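You operate a simulated robot arm through the tools that you are given. There is no shell and no other tool.

You run a simulated robot arm. Do the job below in one go: nothing can be reset, and whatever is moved stays where it is left.

TASK
Put the green loom on top of the mesh pouch on the top of the parts cabinet. Turn the sealer dial to 2 seconds. Put the right foam block on the top of the end table. Put two of the orange sensors from the grey table top on the green shelf of the tall rack. Take the yellow carton and put it on the top of the end table. Press the blue-tag button three times. Push the lower bench drawer shut. Press the zero button three times. Any order will do.

It is judged by the outcome, as a careful person would: the job done as asked, and still so three seconds after it is handed in. It fails if anything else is knocked over, pushed out of place, dropped, spilled or broken.

THE ROBOT
A 7-joint arm with a three-finger gripper on a trunk, on a base that moves. Base frame: it is fixed to the floor where the robot stands at the start and does not move with it; the origin is under the middle of the robot, x ahead of it, y to its left, z up. Units: m, rad, N and s.
With the tool pointing down near the work surface it reaches from about 0.14 to 0.88 m from the robot's upright axis, wherever it stands. Its first joint turns from -2.897 to 2.897 rad. Places, roughly: blue-tag button [3.1, 1, 0.9]; green loom (13x6x4 cm) [-0.3, -3.2, 0.8]; green shelf of the tall rack [2.9, 1.1, 0.9]; lower bench drawer [5.3, 0.6, 0.1]; mesh pouch (13x20x4 cm) [-0.3, -1.5, 0.9]; orange sensor (4x3x3 cm) [1, 1.3, 0.8]; right foam block (10x5x4 cm) [0.9, 1.6, 1.2]; sealer dial [0.7, 1.3, 0.8]; top of the end table [1.7, -1, 0.8]; yellow carton [1.5, 1.25, 0.75]; zero button [5.8, 0.7, 0.8]. Payload 2.94 kg.
The TCP is the grasp point between the finger pads, 0.03 m short of the fingertips. In the tool frame z runs along the fingers and y along their closing line. The gripper opens to 0.132 m; its body begins 0.107 m behind the TCP.
Orientation is that of the tool frame in the base frame, as a unit quaternion [x, y, z, w]. With the fingers straight down and closing along the base's y, the tool's x points along the base's -x, its y along +y and its z along -z.

THE INTERFACE
- The arm moves only by the tool send_rows. Its argument "steps" is a list of rows, each a list of 7 numbers: the turn, a rotation vector about the tool's x, y, z in units of 180 degrees (1.0 is 180 degrees), then the shift along the tool's x, y, z in units of 300 mm (1.0 is 300 mm), then the finger opening in m, from 0 to 0.132. In form: [[wx, wy, wz, x, y, z, fingers], ...]. A call has 1 to 20 rows; each row is the pose to reach, as a shift and turn from the pose commanded when the call began, along the tool's axes at that moment. A call with a number of a shift or a turn outside -1 to 1 is refused whole. A row lasts 0.2 s, in which the tool goes at most 0.05 m and 0.15 rad; a call with a longer step from one row to the next is refused whole, and so is a gripper value outside its range. A pose out of reach is approached as far as the arm can. The call stops where the force on the tool passes 40 N (or 10 N more than at its start, if that is more) or the arm is blocked; 0.2 s more then pass. The fingers move at their own pace (about 0.0374 m/s each) and stop on an object; they squeeze with about 43 N. The grip force told is the motor's: it shows also when the fingers shut on nothing. Time passes only in rows, and 0.2 s behind the last, so rows that repeat a pose let the fingers close. The reply holds the time, the measured pose of the TCP, the force on the tool along the base axes, the opening and the grip force, in the units named above and with some noise, with the torque about the TCP (base axes, N m) and any sound that the robot's microphone picked up.
- Cameras (640 x 400 px; columns grow to the right, rows downward): "scene" is now at [0.0607, 0.1596, 1.7627]; the picture's right is [-0.25, -0.97, 0.00], its down [-0.62, 0.16, -0.77] and it looks along [0.75, -0.19, -0.64] (base axes); focal length 266 px, centre (320, 200). "wrist" rides on the gripper at [0.072, 0.003, -0.144] in the tool frame; the picture's right is [-0.04, 1.00, 0.00], its down [-0.88, -0.04, -0.48] and it looks along [-0.47, -0.02, 0.88] (tool axes); focal length 256 px, centre (320, 200). There is no depth. A picture from a camera that has moved, and an enlarged one, comes with that camera's place and axes in the base frame and with its lens. The place of the scene camera against the robot may be out by one fixed shift of up to 0.018 m in any direction.
- capture(camera): a new picture of that camera. It takes no simulated time.
- move_column(by): moves the trunk up (or, below 0, down) by that many m; the arm and the scene camera ride with it, the base frame stays. It gives what a move gives, with no picture.
- steer(legs): drives the robot by 1 to 6 legs, each [ahead, left, turn to the left] in m, m and rad, along the robot's own axes; the way and the turn of a leg run together, so that a leg with both is an arc; at most 1.5 m and 3.142 rad a leg. The arm and the cameras ride along, it lands a little off, and it stops where it bumps. It gives what a move gives.
- turn_head(pan, tilt): turns the head with the scene camera to pan (to the left, within 2.496 rad either way) and tilt (down, from -0.506 to 1.204), counted from straight ahead of the robot. It gives what a move gives.
- zoom(camera, box): a new picture of the part [left, top, right, bottom] of that camera's present view, enlarged. It takes no simulated time.
- finish_job(): hands the job in; it is judged then, once.

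Places have to be worked out from the pictures, the camera data and where the tool is seen. Open the gripper and draw the arm clear of the work before you hand the job in, unless the task says otherwise.

The tools are called after "Call:" as a command line: name --pt "numbers of a row" for each row, then --argument value for the rest, lists and objects as JSON in quotes. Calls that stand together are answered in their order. send_rows: Moves the arm, as the interface text tells. Its arguments: {"type":"object","properties":{"steps":{"type":"array"}},"required":["steps"]} The other tools are called the same way: move_column (by) moves the trunk up or down; steer (legs) drives the base; turn_head (pan, tilt) turns the head that bears the scene camera; capture (camera) takes a picture; zoom (camera, box) takes an enlarged picture of a part of a camera's view; finish_job () hands the job in.

At the start:

```text
clock: 0.0
position: [0.5861, -0.0506, 1.1852]
orientation: [0.001, 1.0, 0.001, 0.0]
ft_force: [0.3, 0.5, -0.1]
wrist_torque: [0.03, 0.01, 0.01]
finger_gap: 0.1323
finger_force: 0.1
trunk travel left (down, up): [-0.25, 0.29]
robot x, y, heading: [0.0023, 0.0008, -0.005]
head pan, tilt (commanded): [-0.251, 0.691]
```

scene: 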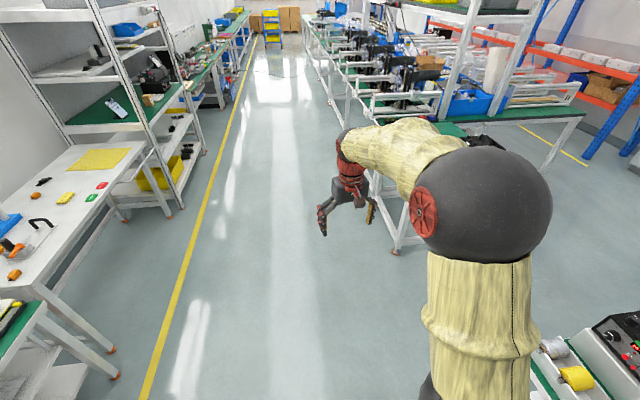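
wrist: 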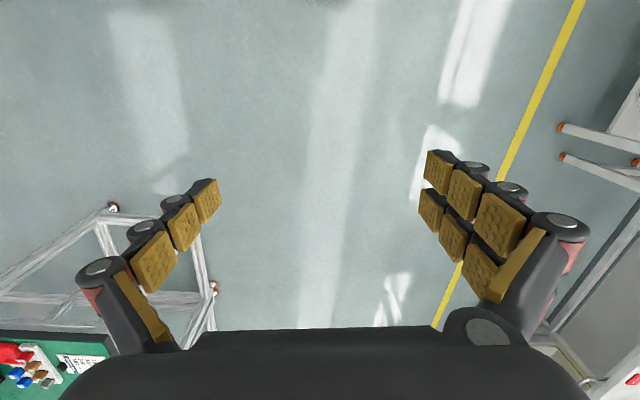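

I start by looking around: turning the head left toward the grey table.

Call:
turn_head --pan 0.9 --tilt 0.6

```text
clock: 1.4
position: [0.5863, -0.0511, 1.1868]
orientation: [0.0, 1.0, 0.0, 0.001]
ft_force: [-0.2, 0.4, -0.4]
wrist_torque: [-0.02, 0.02, 0.03]
finger_gap: 0.1324
finger_force: 0.1
trunk travel left (down, up): [-0.25, 0.29]
robot x, y, heading: [-0.0008, -0.0022, -0.003]
head pan, tilt (commanded): [0.901, 0.6]
```

Head is turned; now take the picture of the grey table area.

Call:
capture --camera "scene"

```text
taken
camera scene: at [0.0331, 0.2501, 1.7706], right [0.78, -0.62, 0.0], down [-0.35, -0.44, -0.82], along [0.51, 0.65, -0.57], focal length 266 px, centre (320, 200)
```

scene: 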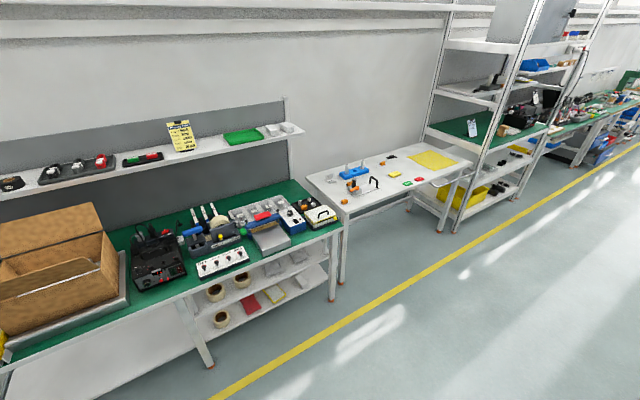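

I see a green bench with sealer, a grey table with orange sensors, and the tall rack. Zoom in on each.

Call:
zoom --camera "scene" --box '[300, 130, 480, 242]'

Call:
zoom --camera "scene" --box '[120, 170, 350, 314]'

Call:
zoom --camera "scene" --box '[0, 100, 310, 294]'

Call:
zoom --camera "scene" --box '[420, 60, 640, 198]'

```text
3.56 times, centred on (390, 186) of scene
camera zoom: at [0.0331, 0.2501, 1.7706], right [0.78, -0.62, 0.0], down [-0.35, -0.44, -0.82], along [0.51, 0.65, -0.57], focal length 945 px, centre (71, 250)
```

zoom: 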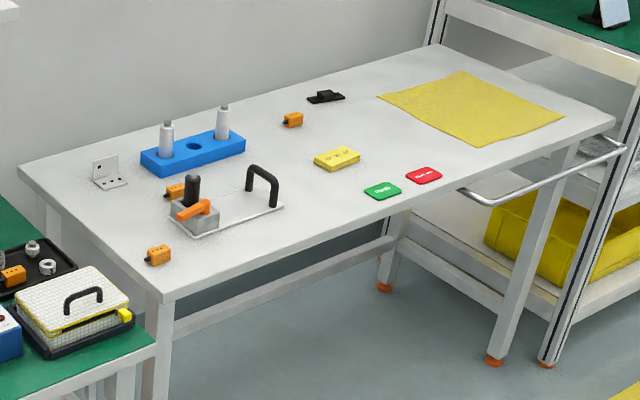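

```text
2.78 times, centred on (235, 242) of scene
camera zoom: at [0.0331, 0.2501, 1.7706], right [0.78, -0.62, 0.0], down [-0.35, -0.44, -0.82], along [0.51, 0.65, -0.57], focal length 738 px, centre (556, 83)
```

zoom: 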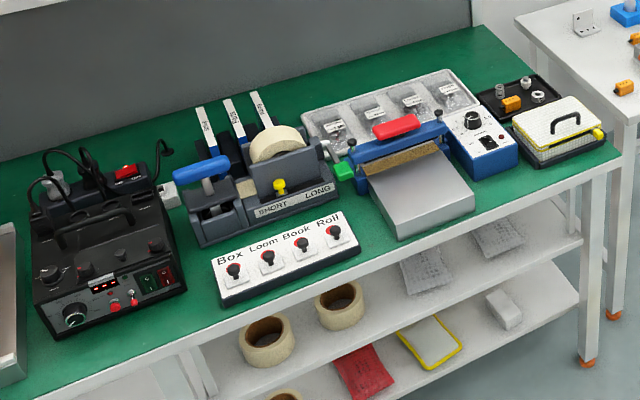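

```text
2.06 times, centred on (155, 197) of scene
camera zoom: at [0.0331, 0.2501, 1.7706], right [0.78, -0.62, 0.0], down [-0.35, -0.44, -0.82], along [0.51, 0.65, -0.57], focal length 548 px, centre (660, 206)
```

zoom: 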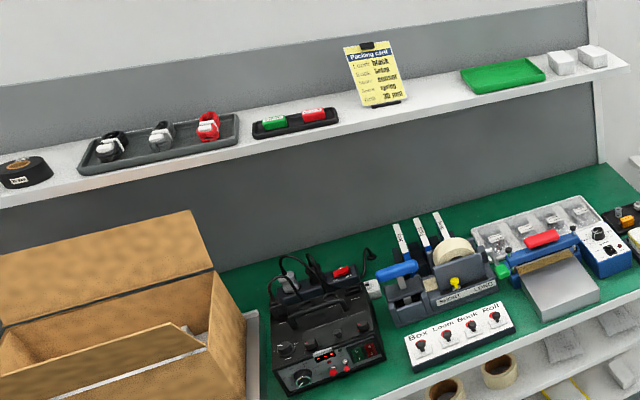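

```text
2.90 times, centred on (530, 129) of scene
camera zoom: at [0.0331, 0.2501, 1.7706], right [0.78, -0.62, 0.0], down [-0.35, -0.44, -0.82], along [0.51, 0.65, -0.57], focal length 770 px, centre (-289, 406)
```

zoom: 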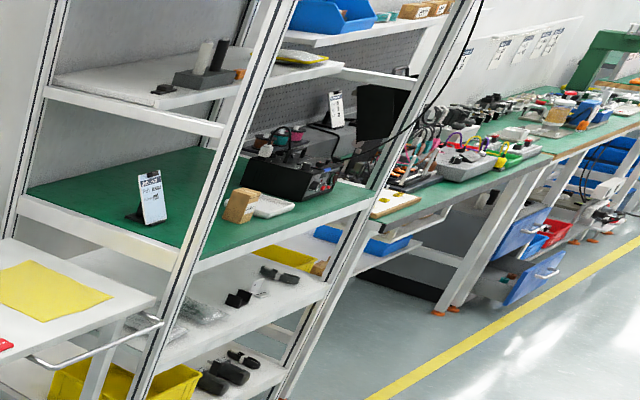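

Now look to the right for the end table, parts cabinet and green loom.

Call:
turn_head --pan -0.6 --tilt 0.6

Call:
capture --camera "scene"

Call:
turn_head --pan -1.6 --tilt 0.6

Call:
capture --camera "scene"

Call:
turn_head --pan -2.4 --tilt 0.6

Call:
capture --camera "scene"

```text
clock: 3.0
position: [0.5857, -0.05, 1.1873]
orientation: [0.0, 1.0, 0.0, 0.0]
ft_force: [-0.2, -0.4, -0.1]
wrist_torque: [-0.02, 0.0, 0.01]
finger_gap: 0.1318
finger_force: 0.0
trunk travel left (down, up): [-0.25, 0.29]
robot x, y, heading: [0.0033, -0.0018, 0.003]
head pan, tilt (commanded): [-0.6, 0.6]
```

```text
taken
camera scene: at [0.0511, 0.131, 1.7706], right [-0.56, -0.83, 0.0], down [-0.47, 0.32, -0.82], along [0.68, -0.47, -0.57], focal length 266 px, centre (320, 200)
```

scene: 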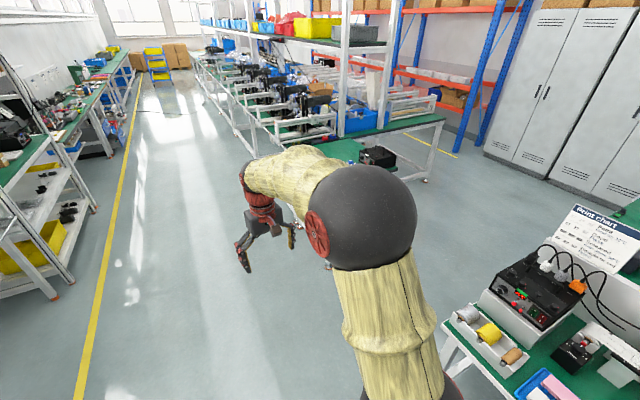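

```text
clock: 4.2
position: [0.5861, -0.0511, 1.1866]
orientation: [0.0, 1.0, 0.001, 0.0]
ft_force: [-0.2, 0.0, -0.2]
wrist_torque: [0.02, 0.01, 0.04]
finger_gap: 0.1321
finger_force: 0.0
trunk travel left (down, up): [-0.25, 0.29]
robot x, y, heading: [-0.0013, 0.0024, -0.005]
head pan, tilt (commanded): [-1.6, 0.6]
```

```text
taken
camera scene: at [-0.0244, 0.0925, 1.7707], right [-1.0, 0.03, 0.0], down [0.02, 0.56, -0.83], along [-0.02, -0.82, -0.56], focal length 266 px, centre (320, 200)
```

scene: 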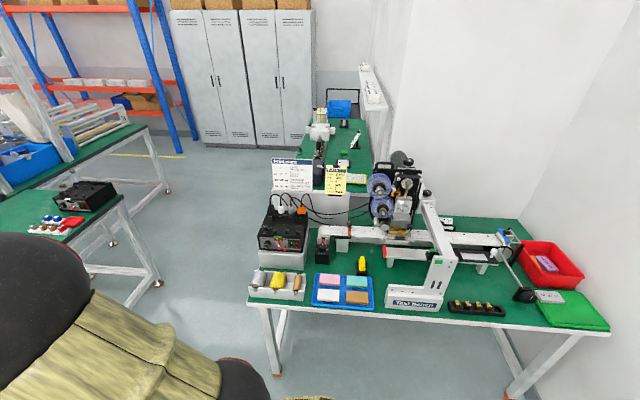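

```text
clock: 5.4
position: [0.5872, -0.0512, 1.1855]
orientation: [0.001, 1.0, 0.0, 0.0]
ft_force: [0.8, 0.5, 0.1]
wrist_torque: [0.0, 0.0, 0.0]
finger_gap: 0.132
finger_force: 0.0
trunk travel left (down, up): [-0.25, 0.29]
robot x, y, heading: [-0.0021, -0.0035, 0.002]
head pan, tilt (commanded): [-2.4, 0.6]
```

```text
taken
camera scene: at [-0.087, 0.1211, 1.7707], right [-0.68, 0.74, 0.0], down [0.42, 0.38, -0.83], along [-0.61, -0.56, -0.56], focal length 266 px, centre (320, 200)
```

scene: 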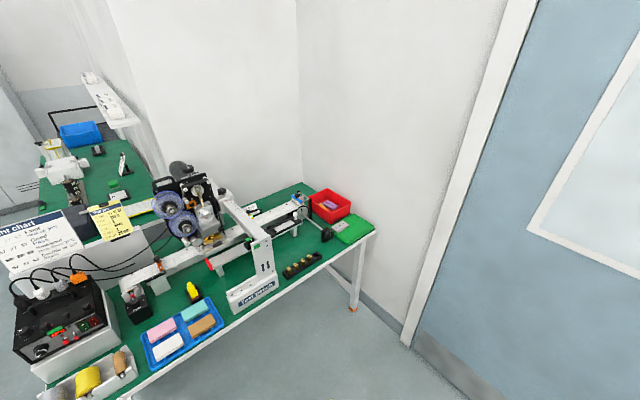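

Zoom on the candidates for the end table, parts cabinet, and the green loom in this region; first re-aim the head to -1.6.

Call:
turn_head --pan -1.4 --tilt 0.5

Call:
capture --camera "scene"

Call:
zoom --camera "scene" --box '[0, 80, 240, 230]'

Call:
zoom --camera "scene" --box '[320, 60, 480, 160]'

Call:
zoom --camera "scene" --box '[340, 140, 640, 328]'

```text
clock: 6.6
position: [0.5857, -0.0508, 1.186]
orientation: [-0.001, 1.0, -0.001, -0.001]
ft_force: [0.6, -0.4, 0.0]
wrist_torque: [-0.01, -0.01, 0.02]
finger_gap: 0.1322
finger_force: 0.1
trunk travel left (down, up): [-0.25, 0.29]
robot x, y, heading: [0.0001, -0.0008, 0.002]
head pan, tilt (commanded): [-1.4, 0.499]
```

```text
taken
camera scene: at [-0.0064, 0.0912, 1.7797], right [-0.99, -0.17, 0.0], down [-0.08, 0.47, -0.88], along [0.15, -0.87, -0.48], focal length 266 px, centre (320, 200)
```

scene: 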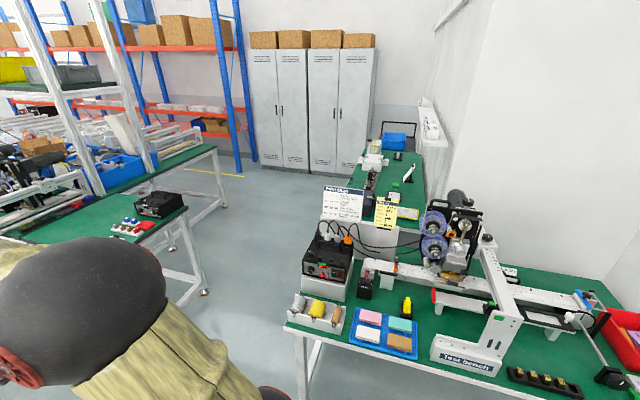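

```text
2.67 times, centred on (120, 155) of scene
camera zoom: at [-0.0064, 0.0912, 1.7797], right [-0.99, -0.17, 0.0], down [-0.08, 0.47, -0.88], along [0.15, -0.87, -0.48], focal length 709 px, centre (853, 320)
```

zoom: 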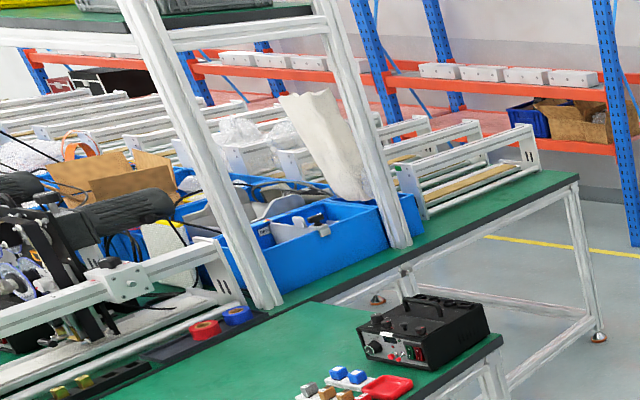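

```text
4.00 times, centred on (400, 110) of scene
camera zoom: at [-0.0064, 0.0912, 1.7797], right [-0.99, -0.17, 0.0], down [-0.08, 0.47, -0.88], along [0.15, -0.87, -0.48], focal length 1063 px, centre (0, 560)
```

zoom: 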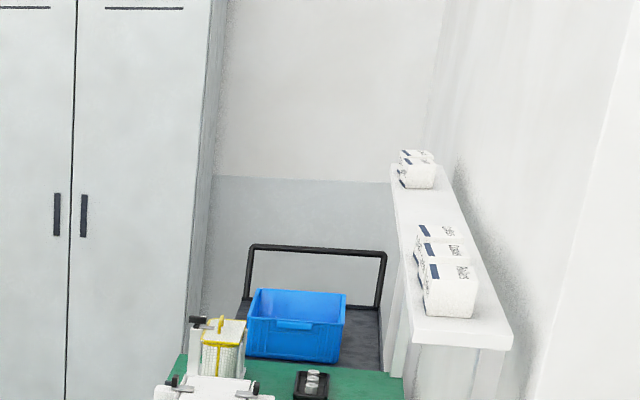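

```text
2.13 times, centred on (490, 234) of scene
camera zoom: at [-0.0064, 0.0912, 1.7797], right [-0.99, -0.17, 0.0], down [-0.08, 0.47, -0.88], along [0.15, -0.87, -0.48], focal length 566 px, centre (-42, 128)
```

zoom: 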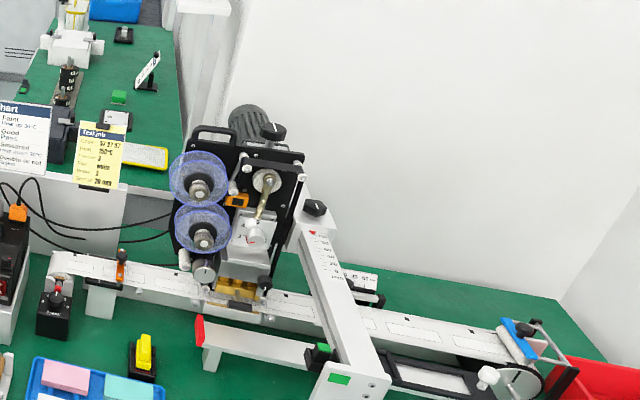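

Look closer at the far green bench and the parts cabinet.

Call:
zoom --camera "scene" --box '[350, 130, 430, 180]'

Call:
zoom --camera "scene" --box '[310, 170, 438, 250]'

```text
8.00 times, centred on (390, 155) of scene
camera zoom: at [-0.0064, 0.0912, 1.7797], right [-0.99, -0.17, 0.0], down [-0.08, 0.47, -0.88], along [0.15, -0.87, -0.48], focal length 2126 px, centre (-240, 560)
```

zoom: 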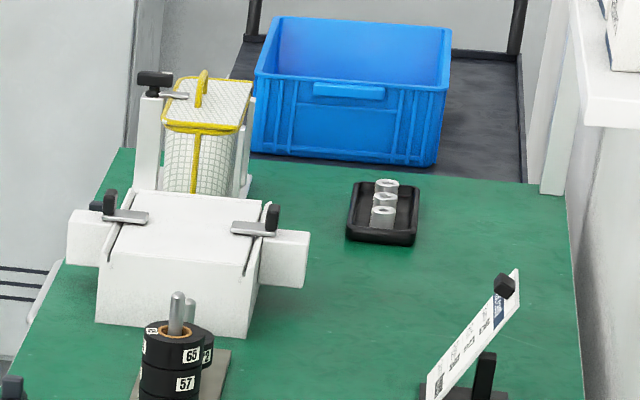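

```text
5.00 times, centred on (374, 210) of scene
camera zoom: at [-0.0064, 0.0912, 1.7797], right [-0.99, -0.17, 0.0], down [-0.08, 0.47, -0.88], along [0.15, -0.87, -0.48], focal length 1329 px, centre (50, 150)
```

zoom: 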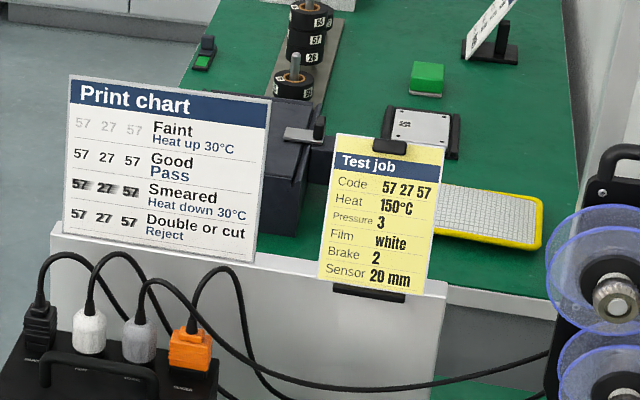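

The mesh pouch lies on a green-topped cabinet next to the yellow job card; the loom may be in or near the blue crate beyond. First I retract the arm a little and drive ahead, then turn to face the left row (its direction is about -0.127 rad).

Call:
send_rows --pt "0 0 0 0.15 0 0 0.132" --pt "0 0 0 0.3 0 0 0.132" --pt "0 0 0 0.45 0 0 0.132" --pt "0 0 0 0.6 0 0 0.132"

Call:
steer --legs '[[0.85, 0, 0], [0, 0, 1.444]]'

Call:
turn_head --pan 0 --tilt 0.5

Call:
capture --camera "scene"

```text
clock: 7.6
position: [0.4, -0.0503, 1.188]
orientation: [0.0, 1.0, -0.001, 0.001]
ft_force: [0.8, -0.5, 0.5]
wrist_torque: [-0.01, -0.04, 0.0]
finger_gap: 0.132
finger_force: 0.0
trunk travel left (down, up): [-0.25, 0.29]
robot x, y, heading: [-0.0022, -0.0012, -0.001]
head pan, tilt (commanded): [-1.4, 0.499]
```

```text
clock: 15.8
position: [0.9674, 0.3871, 1.1875]
orientation: [-0.661, 0.751, 0.0, 0.0]
ft_force: [0.3, -0.5, 0.9]
wrist_torque: [-0.03, 0.04, 0.02]
finger_gap: 0.1324
finger_force: 0.0
trunk travel left (down, up): [-0.25, 0.29]
robot x, y, heading: [0.862, -0.0054, 1.441]
head pan, tilt (commanded): [-1.4, 0.499]
```

```text
clock: 17.3
position: [0.9672, 0.3883, 1.1871]
orientation: [-0.661, 0.751, 0.001, -0.001]
ft_force: [0.2, -0.2, 0.9]
wrist_torque: [0.0, -0.03, 0.01]
finger_gap: 0.1317
finger_force: 0.1
trunk travel left (down, up): [-0.25, 0.29]
robot x, y, heading: [0.8635, -0.0052, 1.442]
head pan, tilt (commanded): [0.0, 0.499]
```

```text
taken
camera scene: at [0.6927, 0.0709, 1.7797], right [0.99, -0.13, 0.0], down [-0.06, -0.47, -0.88], along [0.11, 0.87, -0.48], focal length 266 px, centre (320, 200)
```

scene: 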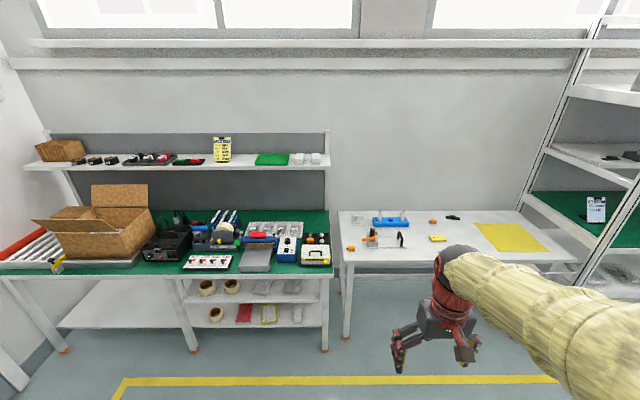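

The row is now square to the camera. Zoom on the shelf with foam blocks, the sealer and the grey table.

Call:
zoom --camera "scene" --box '[200, 120, 360, 220]'

Call:
zoom --camera "scene" --box '[225, 200, 353, 280]'

Call:
zoom --camera "scene" --box '[330, 195, 490, 295]'

```text
4.00 times, centred on (280, 170) of scene
camera zoom: at [0.6927, 0.0709, 1.7797], right [0.99, -0.13, 0.0], down [-0.06, -0.47, -0.88], along [0.11, 0.87, -0.48], focal length 1063 px, centre (480, 320)
```

zoom: 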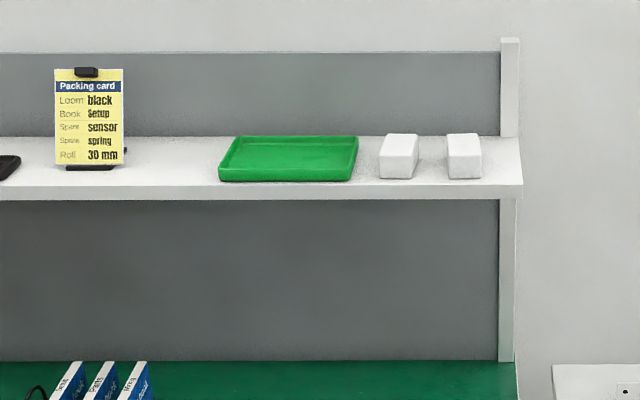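

```text
5.00 times, centred on (289, 240) of scene
camera zoom: at [0.6927, 0.0709, 1.7797], right [0.99, -0.13, 0.0], down [-0.06, -0.47, -0.88], along [0.11, 0.87, -0.48], focal length 1329 px, centre (475, 0)
```

zoom: 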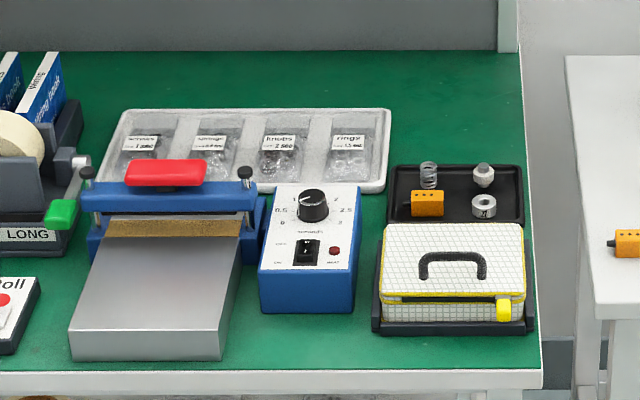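

```text
4.00 times, centred on (410, 245) of scene
camera zoom: at [0.6927, 0.0709, 1.7797], right [0.99, -0.13, 0.0], down [-0.06, -0.47, -0.88], along [0.11, 0.87, -0.48], focal length 1063 px, centre (-40, 20)
```

zoom: 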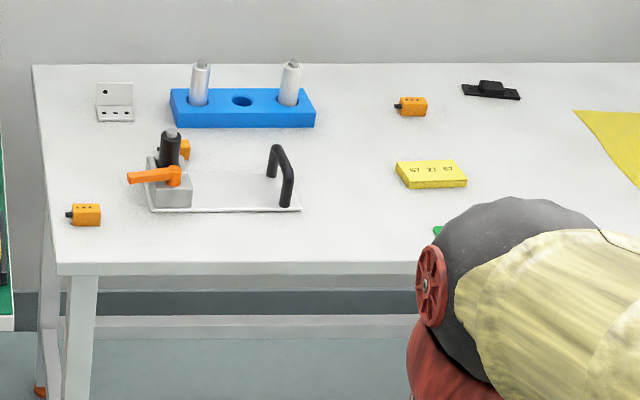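

Let me look down at the base to judge its footprint before driving in.

Call:
turn_head --pan 0.0 --tilt 1.2

Call:
capture --camera "scene"

Call:
turn_head --pan 1.3 --tilt 1.2

Call:
capture --camera "scene"

```text
clock: 18.4
position: [0.9681, 0.3878, 1.1872]
orientation: [-0.661, 0.75, 0.0, 0.0]
ft_force: [0.2, 0.3, -0.2]
wrist_torque: [-0.02, 0.02, -0.01]
finger_gap: 0.1319
finger_force: 0.0
trunk travel left (down, up): [-0.25, 0.29]
robot x, y, heading: [0.8648, -0.0066, 1.446]
head pan, tilt (commanded): [0.0, 1.201]
```

```text
taken
camera scene: at [0.6882, 0.0362, 1.7261], right [0.99, -0.13, 0.0], down [-0.12, -0.92, -0.36], along [0.05, 0.36, -0.93], focal length 266 px, centre (320, 200)
```

scene: 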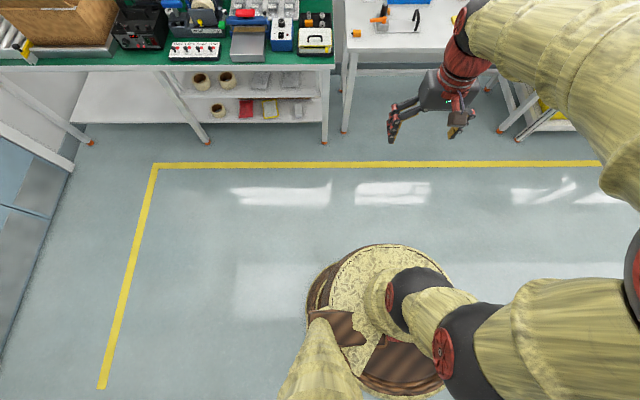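

```text
clock: 19.9
position: [0.9674, 0.3878, 1.1878]
orientation: [-0.66, 0.751, -0.001, 0.001]
ft_force: [0.5, -0.4, 1.0]
wrist_torque: [0.01, -0.01, 0.03]
finger_gap: 0.1323
finger_force: 0.0
trunk travel left (down, up): [-0.25, 0.29]
robot x, y, heading: [0.8645, -0.0064, 1.445]
head pan, tilt (commanded): [1.3, 1.201]
```

```text
taken
camera scene: at [0.6295, 0.0024, 1.726], right [0.39, 0.92, 0.0], down [0.86, -0.36, -0.36], along [-0.33, 0.14, -0.93], focal length 266 px, centre (320, 200)
```

scene: 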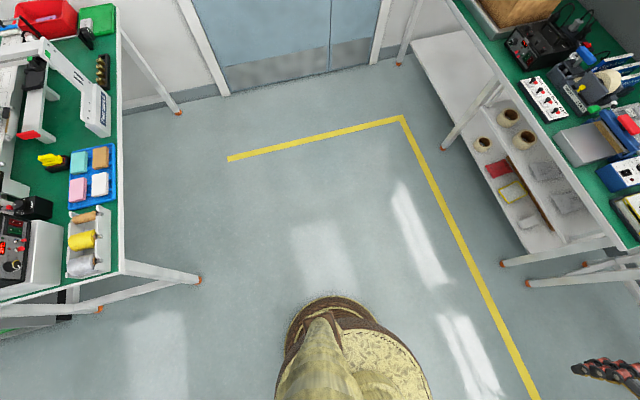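

The base looks like a cylinder of about 0.25 m radius, so I can stand about 0.93 m along the row normal. Drive 0.74 m ahead and look again.

Call:
steer --legs '[[0.74, 0.0, 0]]'

Call:
turn_head --pan 0.0 --tilt 0.7

Call:
capture --camera "scene"

Call:
capture --camera "wrist"

```text
clock: 23.9
position: [1.0605, 1.1174, 1.1882]
orientation: [-0.661, 0.75, -0.001, 0.0]
ft_force: [0.3, 0.2, -0.1]
wrist_torque: [0.0, 0.04, -0.02]
finger_gap: 0.1321
finger_force: 0.1
trunk travel left (down, up): [-0.25, 0.29]
robot x, y, heading: [0.9578, 0.7257, 1.442]
head pan, tilt (commanded): [1.3, 1.201]
```

```text
clock: 25.3
position: [1.0607, 1.1171, 1.1878]
orientation: [-0.661, 0.75, 0.0, 0.0]
ft_force: [-0.5, 0.4, 0.0]
wrist_torque: [-0.03, 0.01, 0.03]
finger_gap: 0.1322
finger_force: 0.1
trunk travel left (down, up): [-0.25, 0.29]
robot x, y, heading: [0.9593, 0.7256, 1.442]
head pan, tilt (commanded): [0.0, 0.7]
```

```text
taken
camera scene: at [0.7854, 0.7941, 1.762], right [0.99, -0.13, 0.0], down [-0.08, -0.64, -0.76], along [0.1, 0.76, -0.64], focal length 266 px, centre (320, 200)
```

scene: 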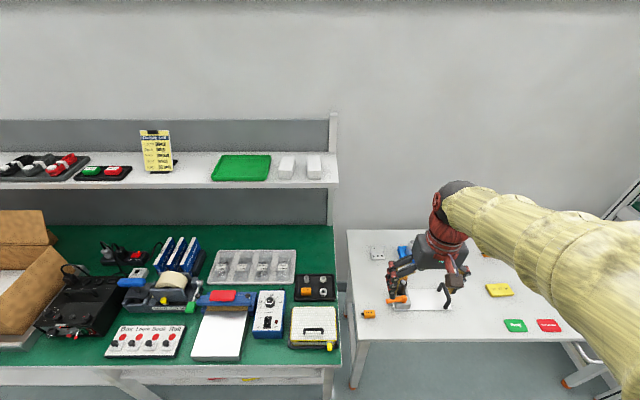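

```text
taken
camera wrist: at [1.0476, 1.0459, 1.3318], right [-0.99, 0.17, 0.0], down [0.15, 0.87, 0.48], along [0.08, 0.47, -0.88], focal length 256 px, centre (320, 200)
```

wrist: 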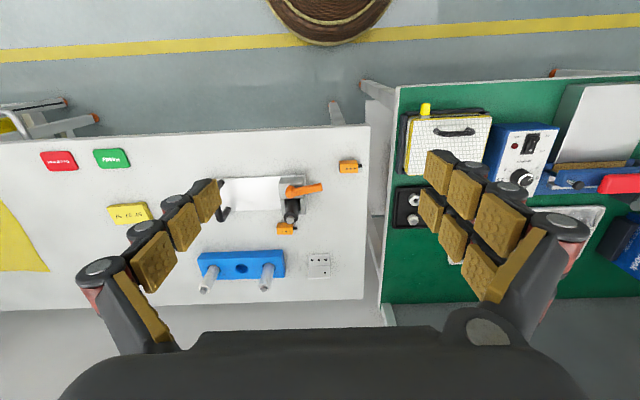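

From the wrist view I see the base ring (radius ~0.27), the bench front at v≈1.23. Zoom in on the sealer dial and the foam blocks.

Call:
zoom --camera "scene" --box '[240, 270, 320, 320]'

Call:
zoom --camera "scene" --box '[200, 130, 360, 230]'

Call:
zoom --camera "scene" --box '[340, 230, 580, 380]'

```text
8.00 times, centred on (280, 295) of scene
camera zoom: at [0.7854, 0.7941, 1.762], right [0.99, -0.13, 0.0], down [-0.08, -0.64, -0.76], along [0.1, 0.76, -0.64], focal length 2126 px, centre (640, -560)
```

zoom: 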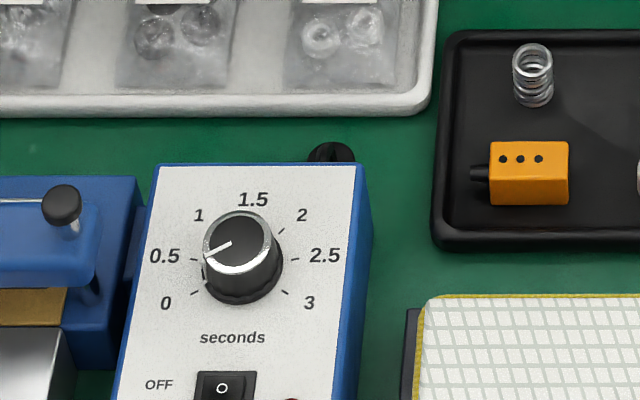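

```text
4.00 times, centred on (280, 180) of scene
camera zoom: at [0.7854, 0.7941, 1.762], right [0.99, -0.13, 0.0], down [-0.08, -0.64, -0.76], along [0.1, 0.76, -0.64], focal length 1063 px, centre (480, 280)
```

zoom: 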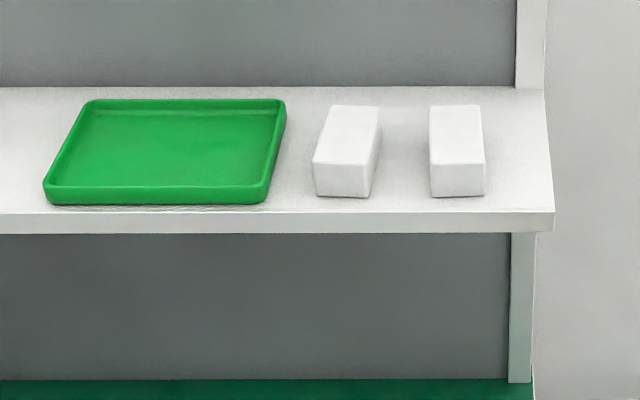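

```text
2.67 times, centred on (460, 305) of scene
camera zoom: at [0.7854, 0.7941, 1.762], right [0.99, -0.13, 0.0], down [-0.08, -0.64, -0.76], along [0.1, 0.76, -0.64], focal length 709 px, centre (-53, -80)
```

zoom: 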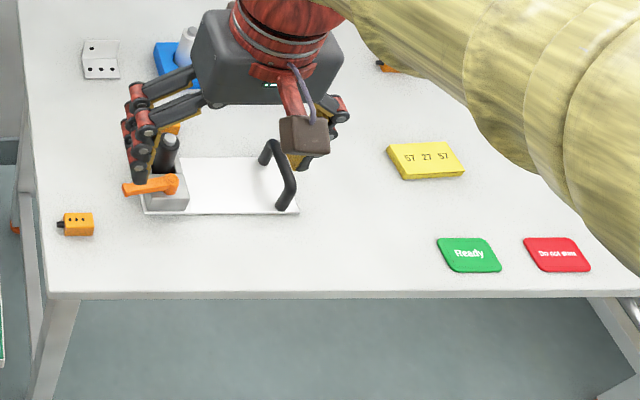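

The dial pointer stands at 0; the scale is 40° per 0.5 s, so 2 needs about 160° clockwise. I move the gripper above the dial (about [0.67, 1.33]) in two calls to view it with the wrist camera.

Call:
send_rows --pt "0 0 0 -0.054 0.138 0.046 0.132" --pt "0 0 0 -0.108 0.276 0.092 0.132" --pt "0 0 0 -0.162 0.414 0.138 0.132" --pt "0 0 0 -0.216 0.552 0.184 0.132" --pt "0 0 0 -0.27 0.69 0.23 0.132"

Call:
send_rows --pt "0 0 0 -0.054 0.138 0.046 0.132" --pt "0 0 0 -0.108 0.276 0.092 0.132" --pt "0 0 0 -0.162 0.414 0.138 0.132" --pt "0 0 0 -0.216 0.552 0.184 0.132" --pt "0 0 0 -0.27 0.69 0.23 0.132"

Call:
capture --camera "wrist"

Call:
capture --camera "scene"

```text
clock: 26.5
position: [0.8636, 1.2229, 1.1175]
orientation: [-0.66, 0.751, -0.001, 0.0]
ft_force: [0.1, 0.3, -0.3]
wrist_torque: [-0.01, 0.03, -0.03]
finger_gap: 0.1317
finger_force: 0.0
trunk travel left (down, up): [-0.25, 0.29]
robot x, y, heading: [0.958, 0.7258, 1.443]
head pan, tilt (commanded): [0.0, 0.7]
```

```text
clock: 27.7
position: [0.6684, 1.3278, 1.046]
orientation: [-0.661, 0.751, 0.0, 0.0]
ft_force: [-0.5, 1.0, -0.3]
wrist_torque: [-0.04, -0.02, 0.0]
finger_gap: 0.1318
finger_force: 0.0
trunk travel left (down, up): [-0.25, 0.29]
robot x, y, heading: [0.961, 0.7249, 1.444]
head pan, tilt (commanded): [0.0, 0.7]
```

```text
taken
camera wrist: at [0.6552, 1.2562, 1.1908], right [-0.99, 0.17, 0.0], down [0.15, 0.87, 0.48], along [0.08, 0.47, -0.88], focal length 256 px, centre (320, 200)
```

wrist: 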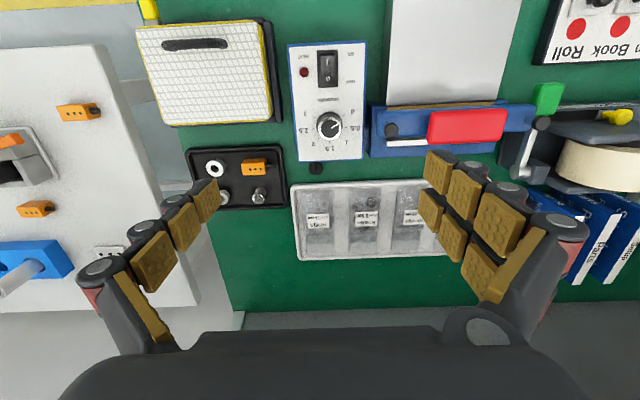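

```text
taken
camera scene: at [0.7846, 0.7948, 1.7618], right [0.99, -0.13, 0.0], down [-0.08, -0.64, -0.76], along [0.1, 0.76, -0.64], focal length 266 px, centre (320, 200)
```

scene: 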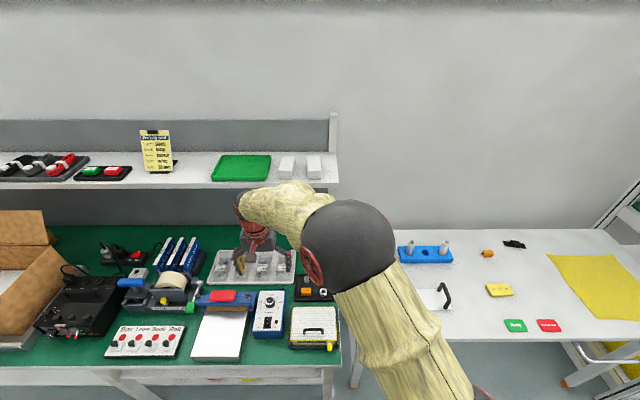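

The wrist camera sees the knob just below the TCP. Zoom for detail of pointer and scale.

Call:
zoom --camera "wrist" --box '[272, 80, 384, 150]'

Call:
zoom --camera "scene" --box '[240, 280, 304, 320]'

```text
5.71 times, centred on (328, 115) of wrist
camera zoom: at [0.6552, 1.2562, 1.1908], right [-0.99, 0.17, 0.0], down [0.15, 0.87, 0.48], along [0.08, 0.47, -0.88], focal length 1463 px, centre (274, 686)
```

zoom: 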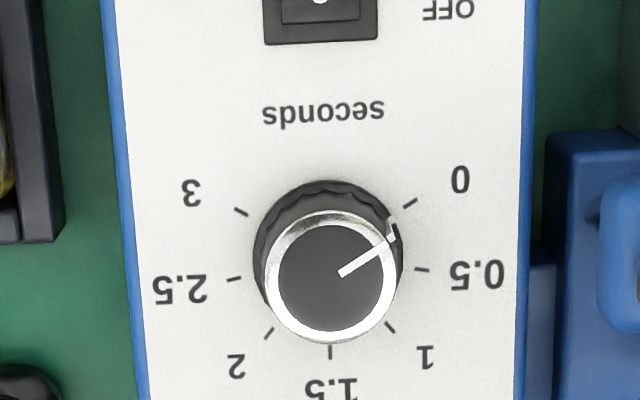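

```text
10.00 times, centred on (272, 300) of scene
camera zoom: at [0.7846, 0.7948, 1.7618], right [0.99, -0.13, 0.0], down [-0.08, -0.64, -0.76], along [0.1, 0.76, -0.64], focal length 2658 px, centre (800, -800)
```

zoom: 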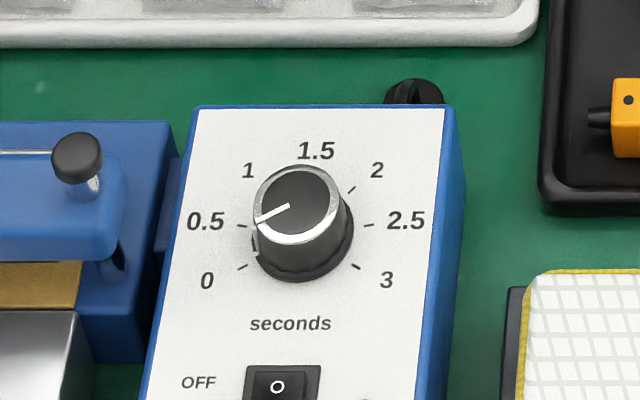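

The knob axis is at about [0.655, 1.335], panel z≈0.817. I align over it and pre-rotate the gripper −80° (counter-clockwise), with fingers partly open.

Call:
send_rows --pt "0 0 -0.0444 -0.006 0.02 0.05 0.075" --pt "0 0 -0.0888 -0.012 0.035 0.1 0.075" --pt "0 0 -0.1332 -0.0185 0.0457 0.15 0.075" --pt "0 0 -0.1776 -0.0185 0.0457 0.2 0.075" --pt "0 0 -0.222 -0.0185 0.0457 0.25 0.075" --pt "0 0 -0.2664 -0.0185 0.0457 0.3 0.075" --pt "0 0 -0.3108 -0.0185 0.0457 0.33 0.075" --pt "0 0 -0.3552 -0.0185 0.0457 0.36 0.075" --pt "0 0 -0.3996 -0.0185 0.0457 0.36 0.075" --pt "0 0 -0.444 -0.0185 0.0457 0.36 0.075" --pt "0 0 -0.444 -0.0185 0.0457 0.36 0.075"

Call:
capture --camera "wrist"

Call:
zoom --camera "scene" --box '[210, 240, 338, 320]'

```text
clock: 30.1
position: [0.657, 1.3382, 0.9425]
orientation: [0.989, -0.15, 0.0, 0.0]
ft_force: [1.0, -0.3, -0.4]
wrist_torque: [-0.02, 0.04, 0.02]
finger_gap: 0.0753
finger_force: 0.1
trunk travel left (down, up): [-0.25, 0.29]
robot x, y, heading: [0.9588, 0.7209, 1.444]
head pan, tilt (commanded): [0.0, 0.7]
```

```text
taken
camera wrist: at [0.7246, 1.3134, 1.0859], right [-0.34, -0.94, 0.0], down [-0.83, 0.3, 0.48], along [-0.45, 0.16, -0.88], focal length 256 px, centre (320, 200)
```

wrist: 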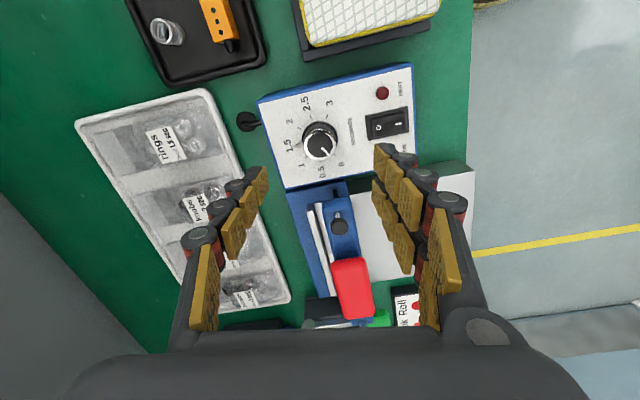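

```text
5.00 times, centred on (274, 280) of scene
camera zoom: at [0.7851, 0.7944, 1.762], right [0.99, -0.13, 0.0], down [-0.08, -0.64, -0.76], along [0.1, 0.76, -0.64], focal length 1329 px, centre (550, -200)
```

zoom: 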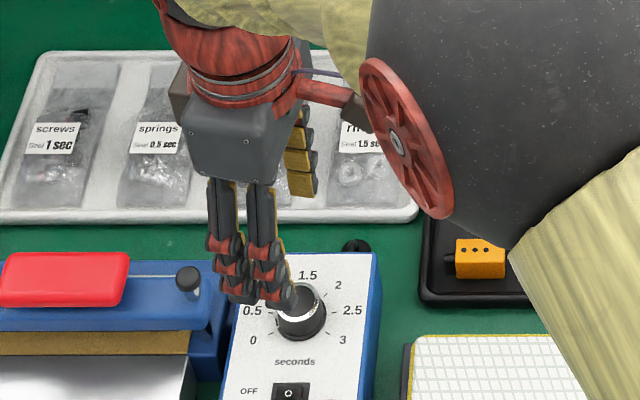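

Knob appears nearly exactly under the tool axis (320,140). Zoom to verify centring.

Call:
zoom --camera "wrist" --box '[264, 100, 376, 170]'

```text
5.71 times, centred on (320, 135) of wrist
camera zoom: at [0.7246, 1.3134, 1.0859], right [-0.34, -0.94, 0.0], down [-0.83, 0.3, 0.48], along [-0.45, 0.16, -0.88], focal length 1463 px, centre (320, 571)
```

zoom: 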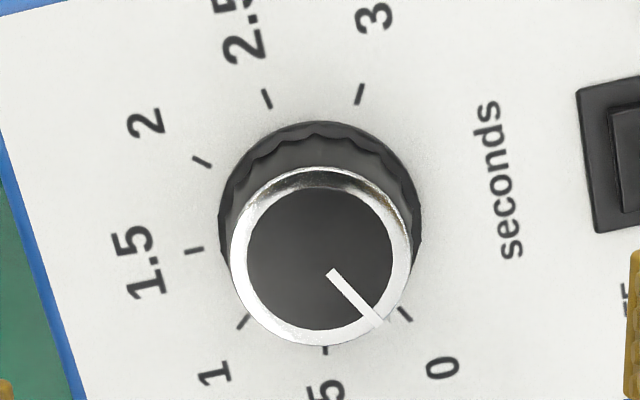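

Centred within about 1 mm. Descend to TCP z≈0.851 with fingers open 0.075, then check.

Call:
send_rows --pt "0 0 0 0 0 0.1 0.075" --pt "0 0 0 0 0 0.2 0.075" --pt "0 0 0 0 0 0.27 0.075" --pt "0 0 0 0 0 0.305 0.075"

Call:
capture --camera "wrist"

Call:
zoom --camera "scene" --box '[210, 240, 338, 320]'

```text
clock: 31.1
position: [0.6578, 1.3403, 0.8493]
orientation: [0.989, -0.151, 0.0, 0.0]
ft_force: [-0.2, 0.6, -0.5]
wrist_torque: [-0.03, -0.01, 0.03]
finger_gap: 0.0749
finger_force: 0.0
trunk travel left (down, up): [-0.25, 0.29]
robot x, y, heading: [0.9611, 0.724, 1.449]
head pan, tilt (commanded): [0.0, 0.7]
```

```text
taken
camera wrist: at [0.7235, 1.3142, 0.9935], right [-0.34, -0.94, 0.0], down [-0.83, 0.3, 0.48], along [-0.45, 0.16, -0.88], focal length 256 px, centre (320, 200)
```

wrist: 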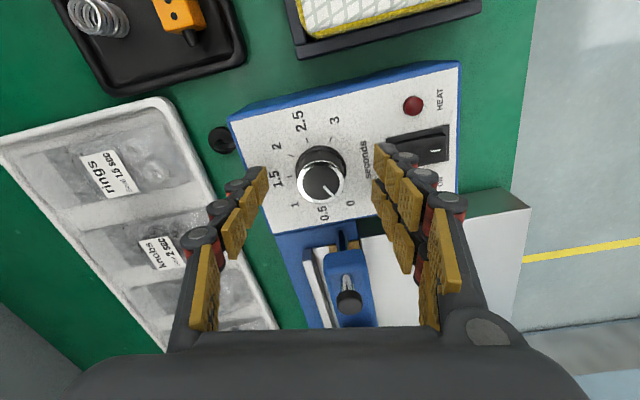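

```text
5.00 times, centred on (274, 280) of scene
camera zoom: at [0.7849, 0.7946, 1.7619], right [0.99, -0.13, 0.0], down [-0.08, -0.64, -0.76], along [0.1, 0.76, -0.64], focal length 1329 px, centre (550, -200)
```

zoom: 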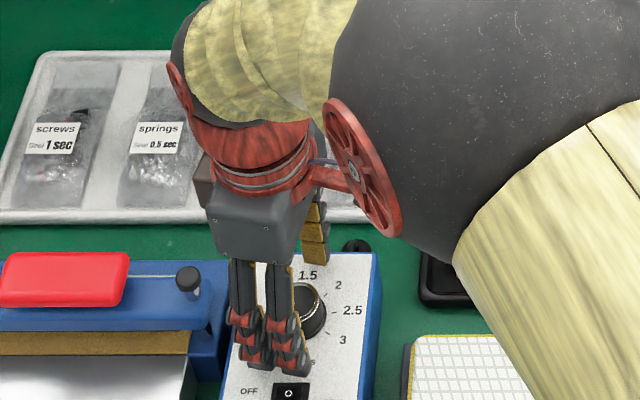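

Fingers straddle the knob with no contact force. Close on the knob.

Call:
send_rows --pt "0 0 0 0 0 0 0.05" --pt "0 0 0 0 0 0 0.03" --pt "0 0 0 0 0 0 0.02" --pt "0 0 0 0 0 0 0.02" --pt "0 0 0 0 0 0 0.02" --pt "0 0 0 0 0 0 0.02"

Call:
capture --camera "wrist"

```text
clock: 32.5
position: [0.6566, 1.3372, 0.8494]
orientation: [0.988, -0.152, 0.0, 0.001]
ft_force: [-1.2, -0.9, -1.1]
wrist_torque: [0.02, 0.04, -0.04]
finger_gap: 0.0319
finger_force: 40.9
trunk travel left (down, up): [-0.25, 0.29]
robot x, y, heading: [0.9597, 0.724, 1.448]
head pan, tilt (commanded): [0.0, 0.7]
```

```text
taken
camera wrist: at [0.7236, 1.3139, 0.9938], right [-0.34, -0.94, 0.0], down [-0.83, 0.3, 0.48], along [-0.45, 0.16, -0.88], focal length 256 px, centre (320, 200)
```

wrist: 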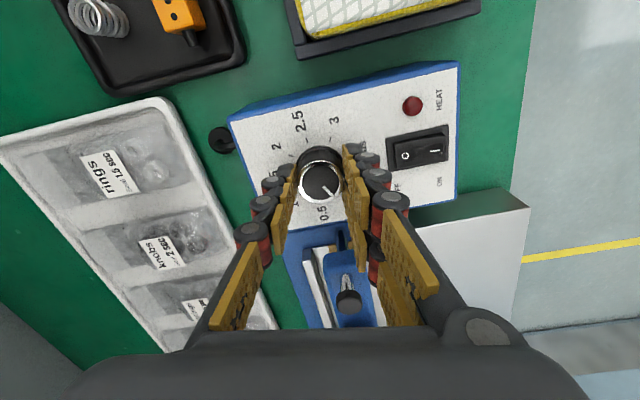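

Grip holds at 0.032 m. Rotate clockwise by 80° first and check.

Call:
send_rows --pt "0 0 0.0444 0 0 0 0.02" --pt "0 0 0.0888 0 0 0 0.02" --pt "0 0 0.1332 0 0 0 0.02" --pt "0 0 0.1776 0 0 0 0.02" --pt "0 0 0.222 0 0 0 0.02" --pt "0 0 0.2664 0 0 0 0.02" --pt "0 0 0.3108 0 0 0 0.02" --pt "0 0 0.3552 0 0 0 0.02" --pt "0 0 0.3996 0 0 0 0.02" --pt "0 0 0.444 0 0 0 0.02"

Call:
capture --camera "wrist"

```text
clock: 34.7
position: [0.6574, 1.3381, 0.8501]
orientation: [-0.66, 0.751, 0.0, 0.0]
ft_force: [-7.1, 7.5, -3.6]
wrist_torque: [0.17, 0.05, -0.03]
finger_gap: 0.0316
finger_force: 45.2
trunk travel left (down, up): [-0.25, 0.29]
robot x, y, heading: [0.9595, 0.7248, 1.443]
head pan, tilt (commanded): [0.0, 0.7]
```

```text
taken
camera wrist: at [0.6437, 1.2671, 0.9938], right [-0.99, 0.17, 0.0], down [0.15, 0.87, 0.48], along [0.08, 0.47, -0.88], focal length 256 px, centre (320, 200)
```

wrist: 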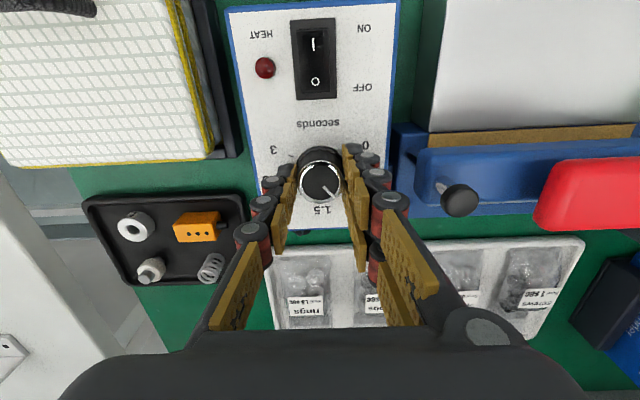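

The knob turned along (now at about 1). Forces are modest; rotate another 80° to 2.

Call:
send_rows --pt "0 0 0.0444 0 0 0 0.02" --pt "0 0 0.0888 0 0 0 0.02" --pt "0 0 0.1332 0 0 0 0.02" --pt "0 0 0.1776 0 0 0 0.02" --pt "0 0 0.222 0 0 0 0.02" --pt "0 0 0.2664 0 0 0 0.02" --pt "0 0 0.3108 0 0 0 0.02" --pt "0 0 0.3552 0 0 0 0.02" --pt "0 0 0.3996 0 0 0 0.02" --pt "0 0 0.444 0 0 0 0.02"

Call:
zoom --camera "wrist" --box '[220, 100, 420, 225]'

Call:
zoom --camera "scene" --box '[210, 240, 338, 320]'

```text
clock: 36.9
position: [0.6572, 1.3369, 0.8497]
orientation: [-0.023, 1.0, 0.0, 0.0]
ft_force: [-2.4, 5.2, -1.4]
wrist_torque: [0.0, 0.04, 0.0]
finger_gap: 0.0318
finger_force: 44.9
trunk travel left (down, up): [-0.25, 0.29]
robot x, y, heading: [0.9601, 0.7259, 1.443]
head pan, tilt (commanded): [0.0, 0.7]
```

```text
3.20 times, centred on (320, 162) of wrist
camera zoom: at [0.5837, 1.3376, 0.9938], right [0.0, 1.0, 0.0], down [0.88, 0.0, 0.48], along [0.48, 0.0, -0.88], focal length 819 px, centre (320, 320)
```

zoom: 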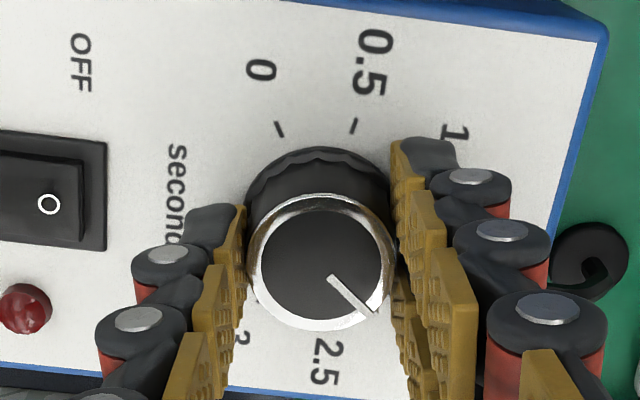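

```text
5.00 times, centred on (274, 280) of scene
camera zoom: at [0.7849, 0.795, 1.7619], right [0.99, -0.13, 0.0], down [-0.08, -0.64, -0.76], along [0.1, 0.76, -0.64], focal length 1329 px, centre (550, -200)
```

zoom: 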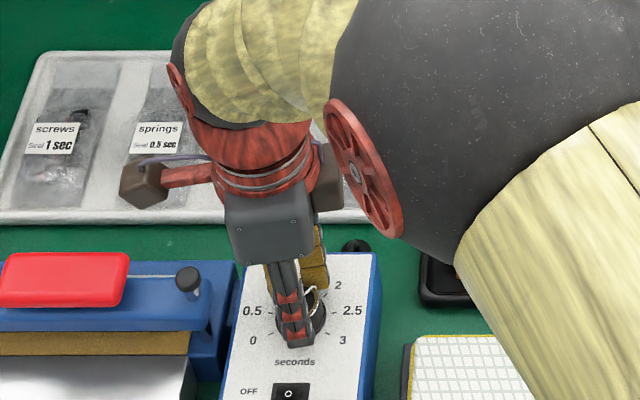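

Open the fingers, lift, and check the pointer.

Call:
send_rows --pt "0 0 0 0 0 0 0.05" --pt "0 0 0 0 0 0 0.075" --pt "0 0 0 0 0 0 0.075" --pt "0 0 0 0 0 0 0.075" --pt "0 0 0 0 0 -0.1 0.075" --pt "0 0 0 0 0 -0.2 0.075" --pt "0 0 0 0 0 -0.35 0.075" --pt "0 0 0 0 0 -0.5 0.075"

Call:
zoom --camera "wrist" --box '[264, 80, 376, 150]'

Call:
zoom --camera "scene" --box '[240, 280, 304, 320]'

```text
clock: 38.7
position: [0.6586, 1.3366, 0.9976]
orientation: [-0.024, 1.0, -0.001, 0.001]
ft_force: [0.4, -0.7, -0.1]
wrist_torque: [0.0, 0.03, -0.01]
finger_gap: 0.0749
finger_force: 0.1
trunk travel left (down, up): [-0.25, 0.29]
robot x, y, heading: [0.9598, 0.722, 1.443]
head pan, tilt (commanded): [0.0, 0.7]
```

```text
5.71 times, centred on (320, 115) of wrist
camera zoom: at [0.5852, 1.3369, 1.1408], right [-0.01, 1.0, 0.0], down [0.88, 0.01, 0.48], along [0.48, 0.0, -0.88], focal length 1463 px, centre (320, 686)
```

zoom: 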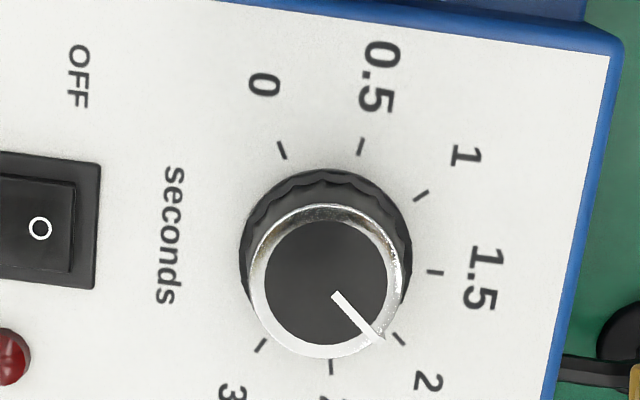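

```text
10.00 times, centred on (272, 300) of scene
camera zoom: at [0.7854, 0.7938, 1.762], right [0.99, -0.13, 0.0], down [-0.08, -0.64, -0.76], along [0.1, 0.76, -0.64], focal length 2658 px, centre (800, -800)
```

zoom: 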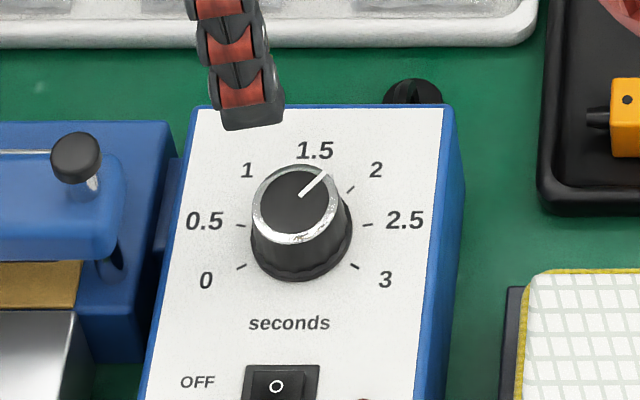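

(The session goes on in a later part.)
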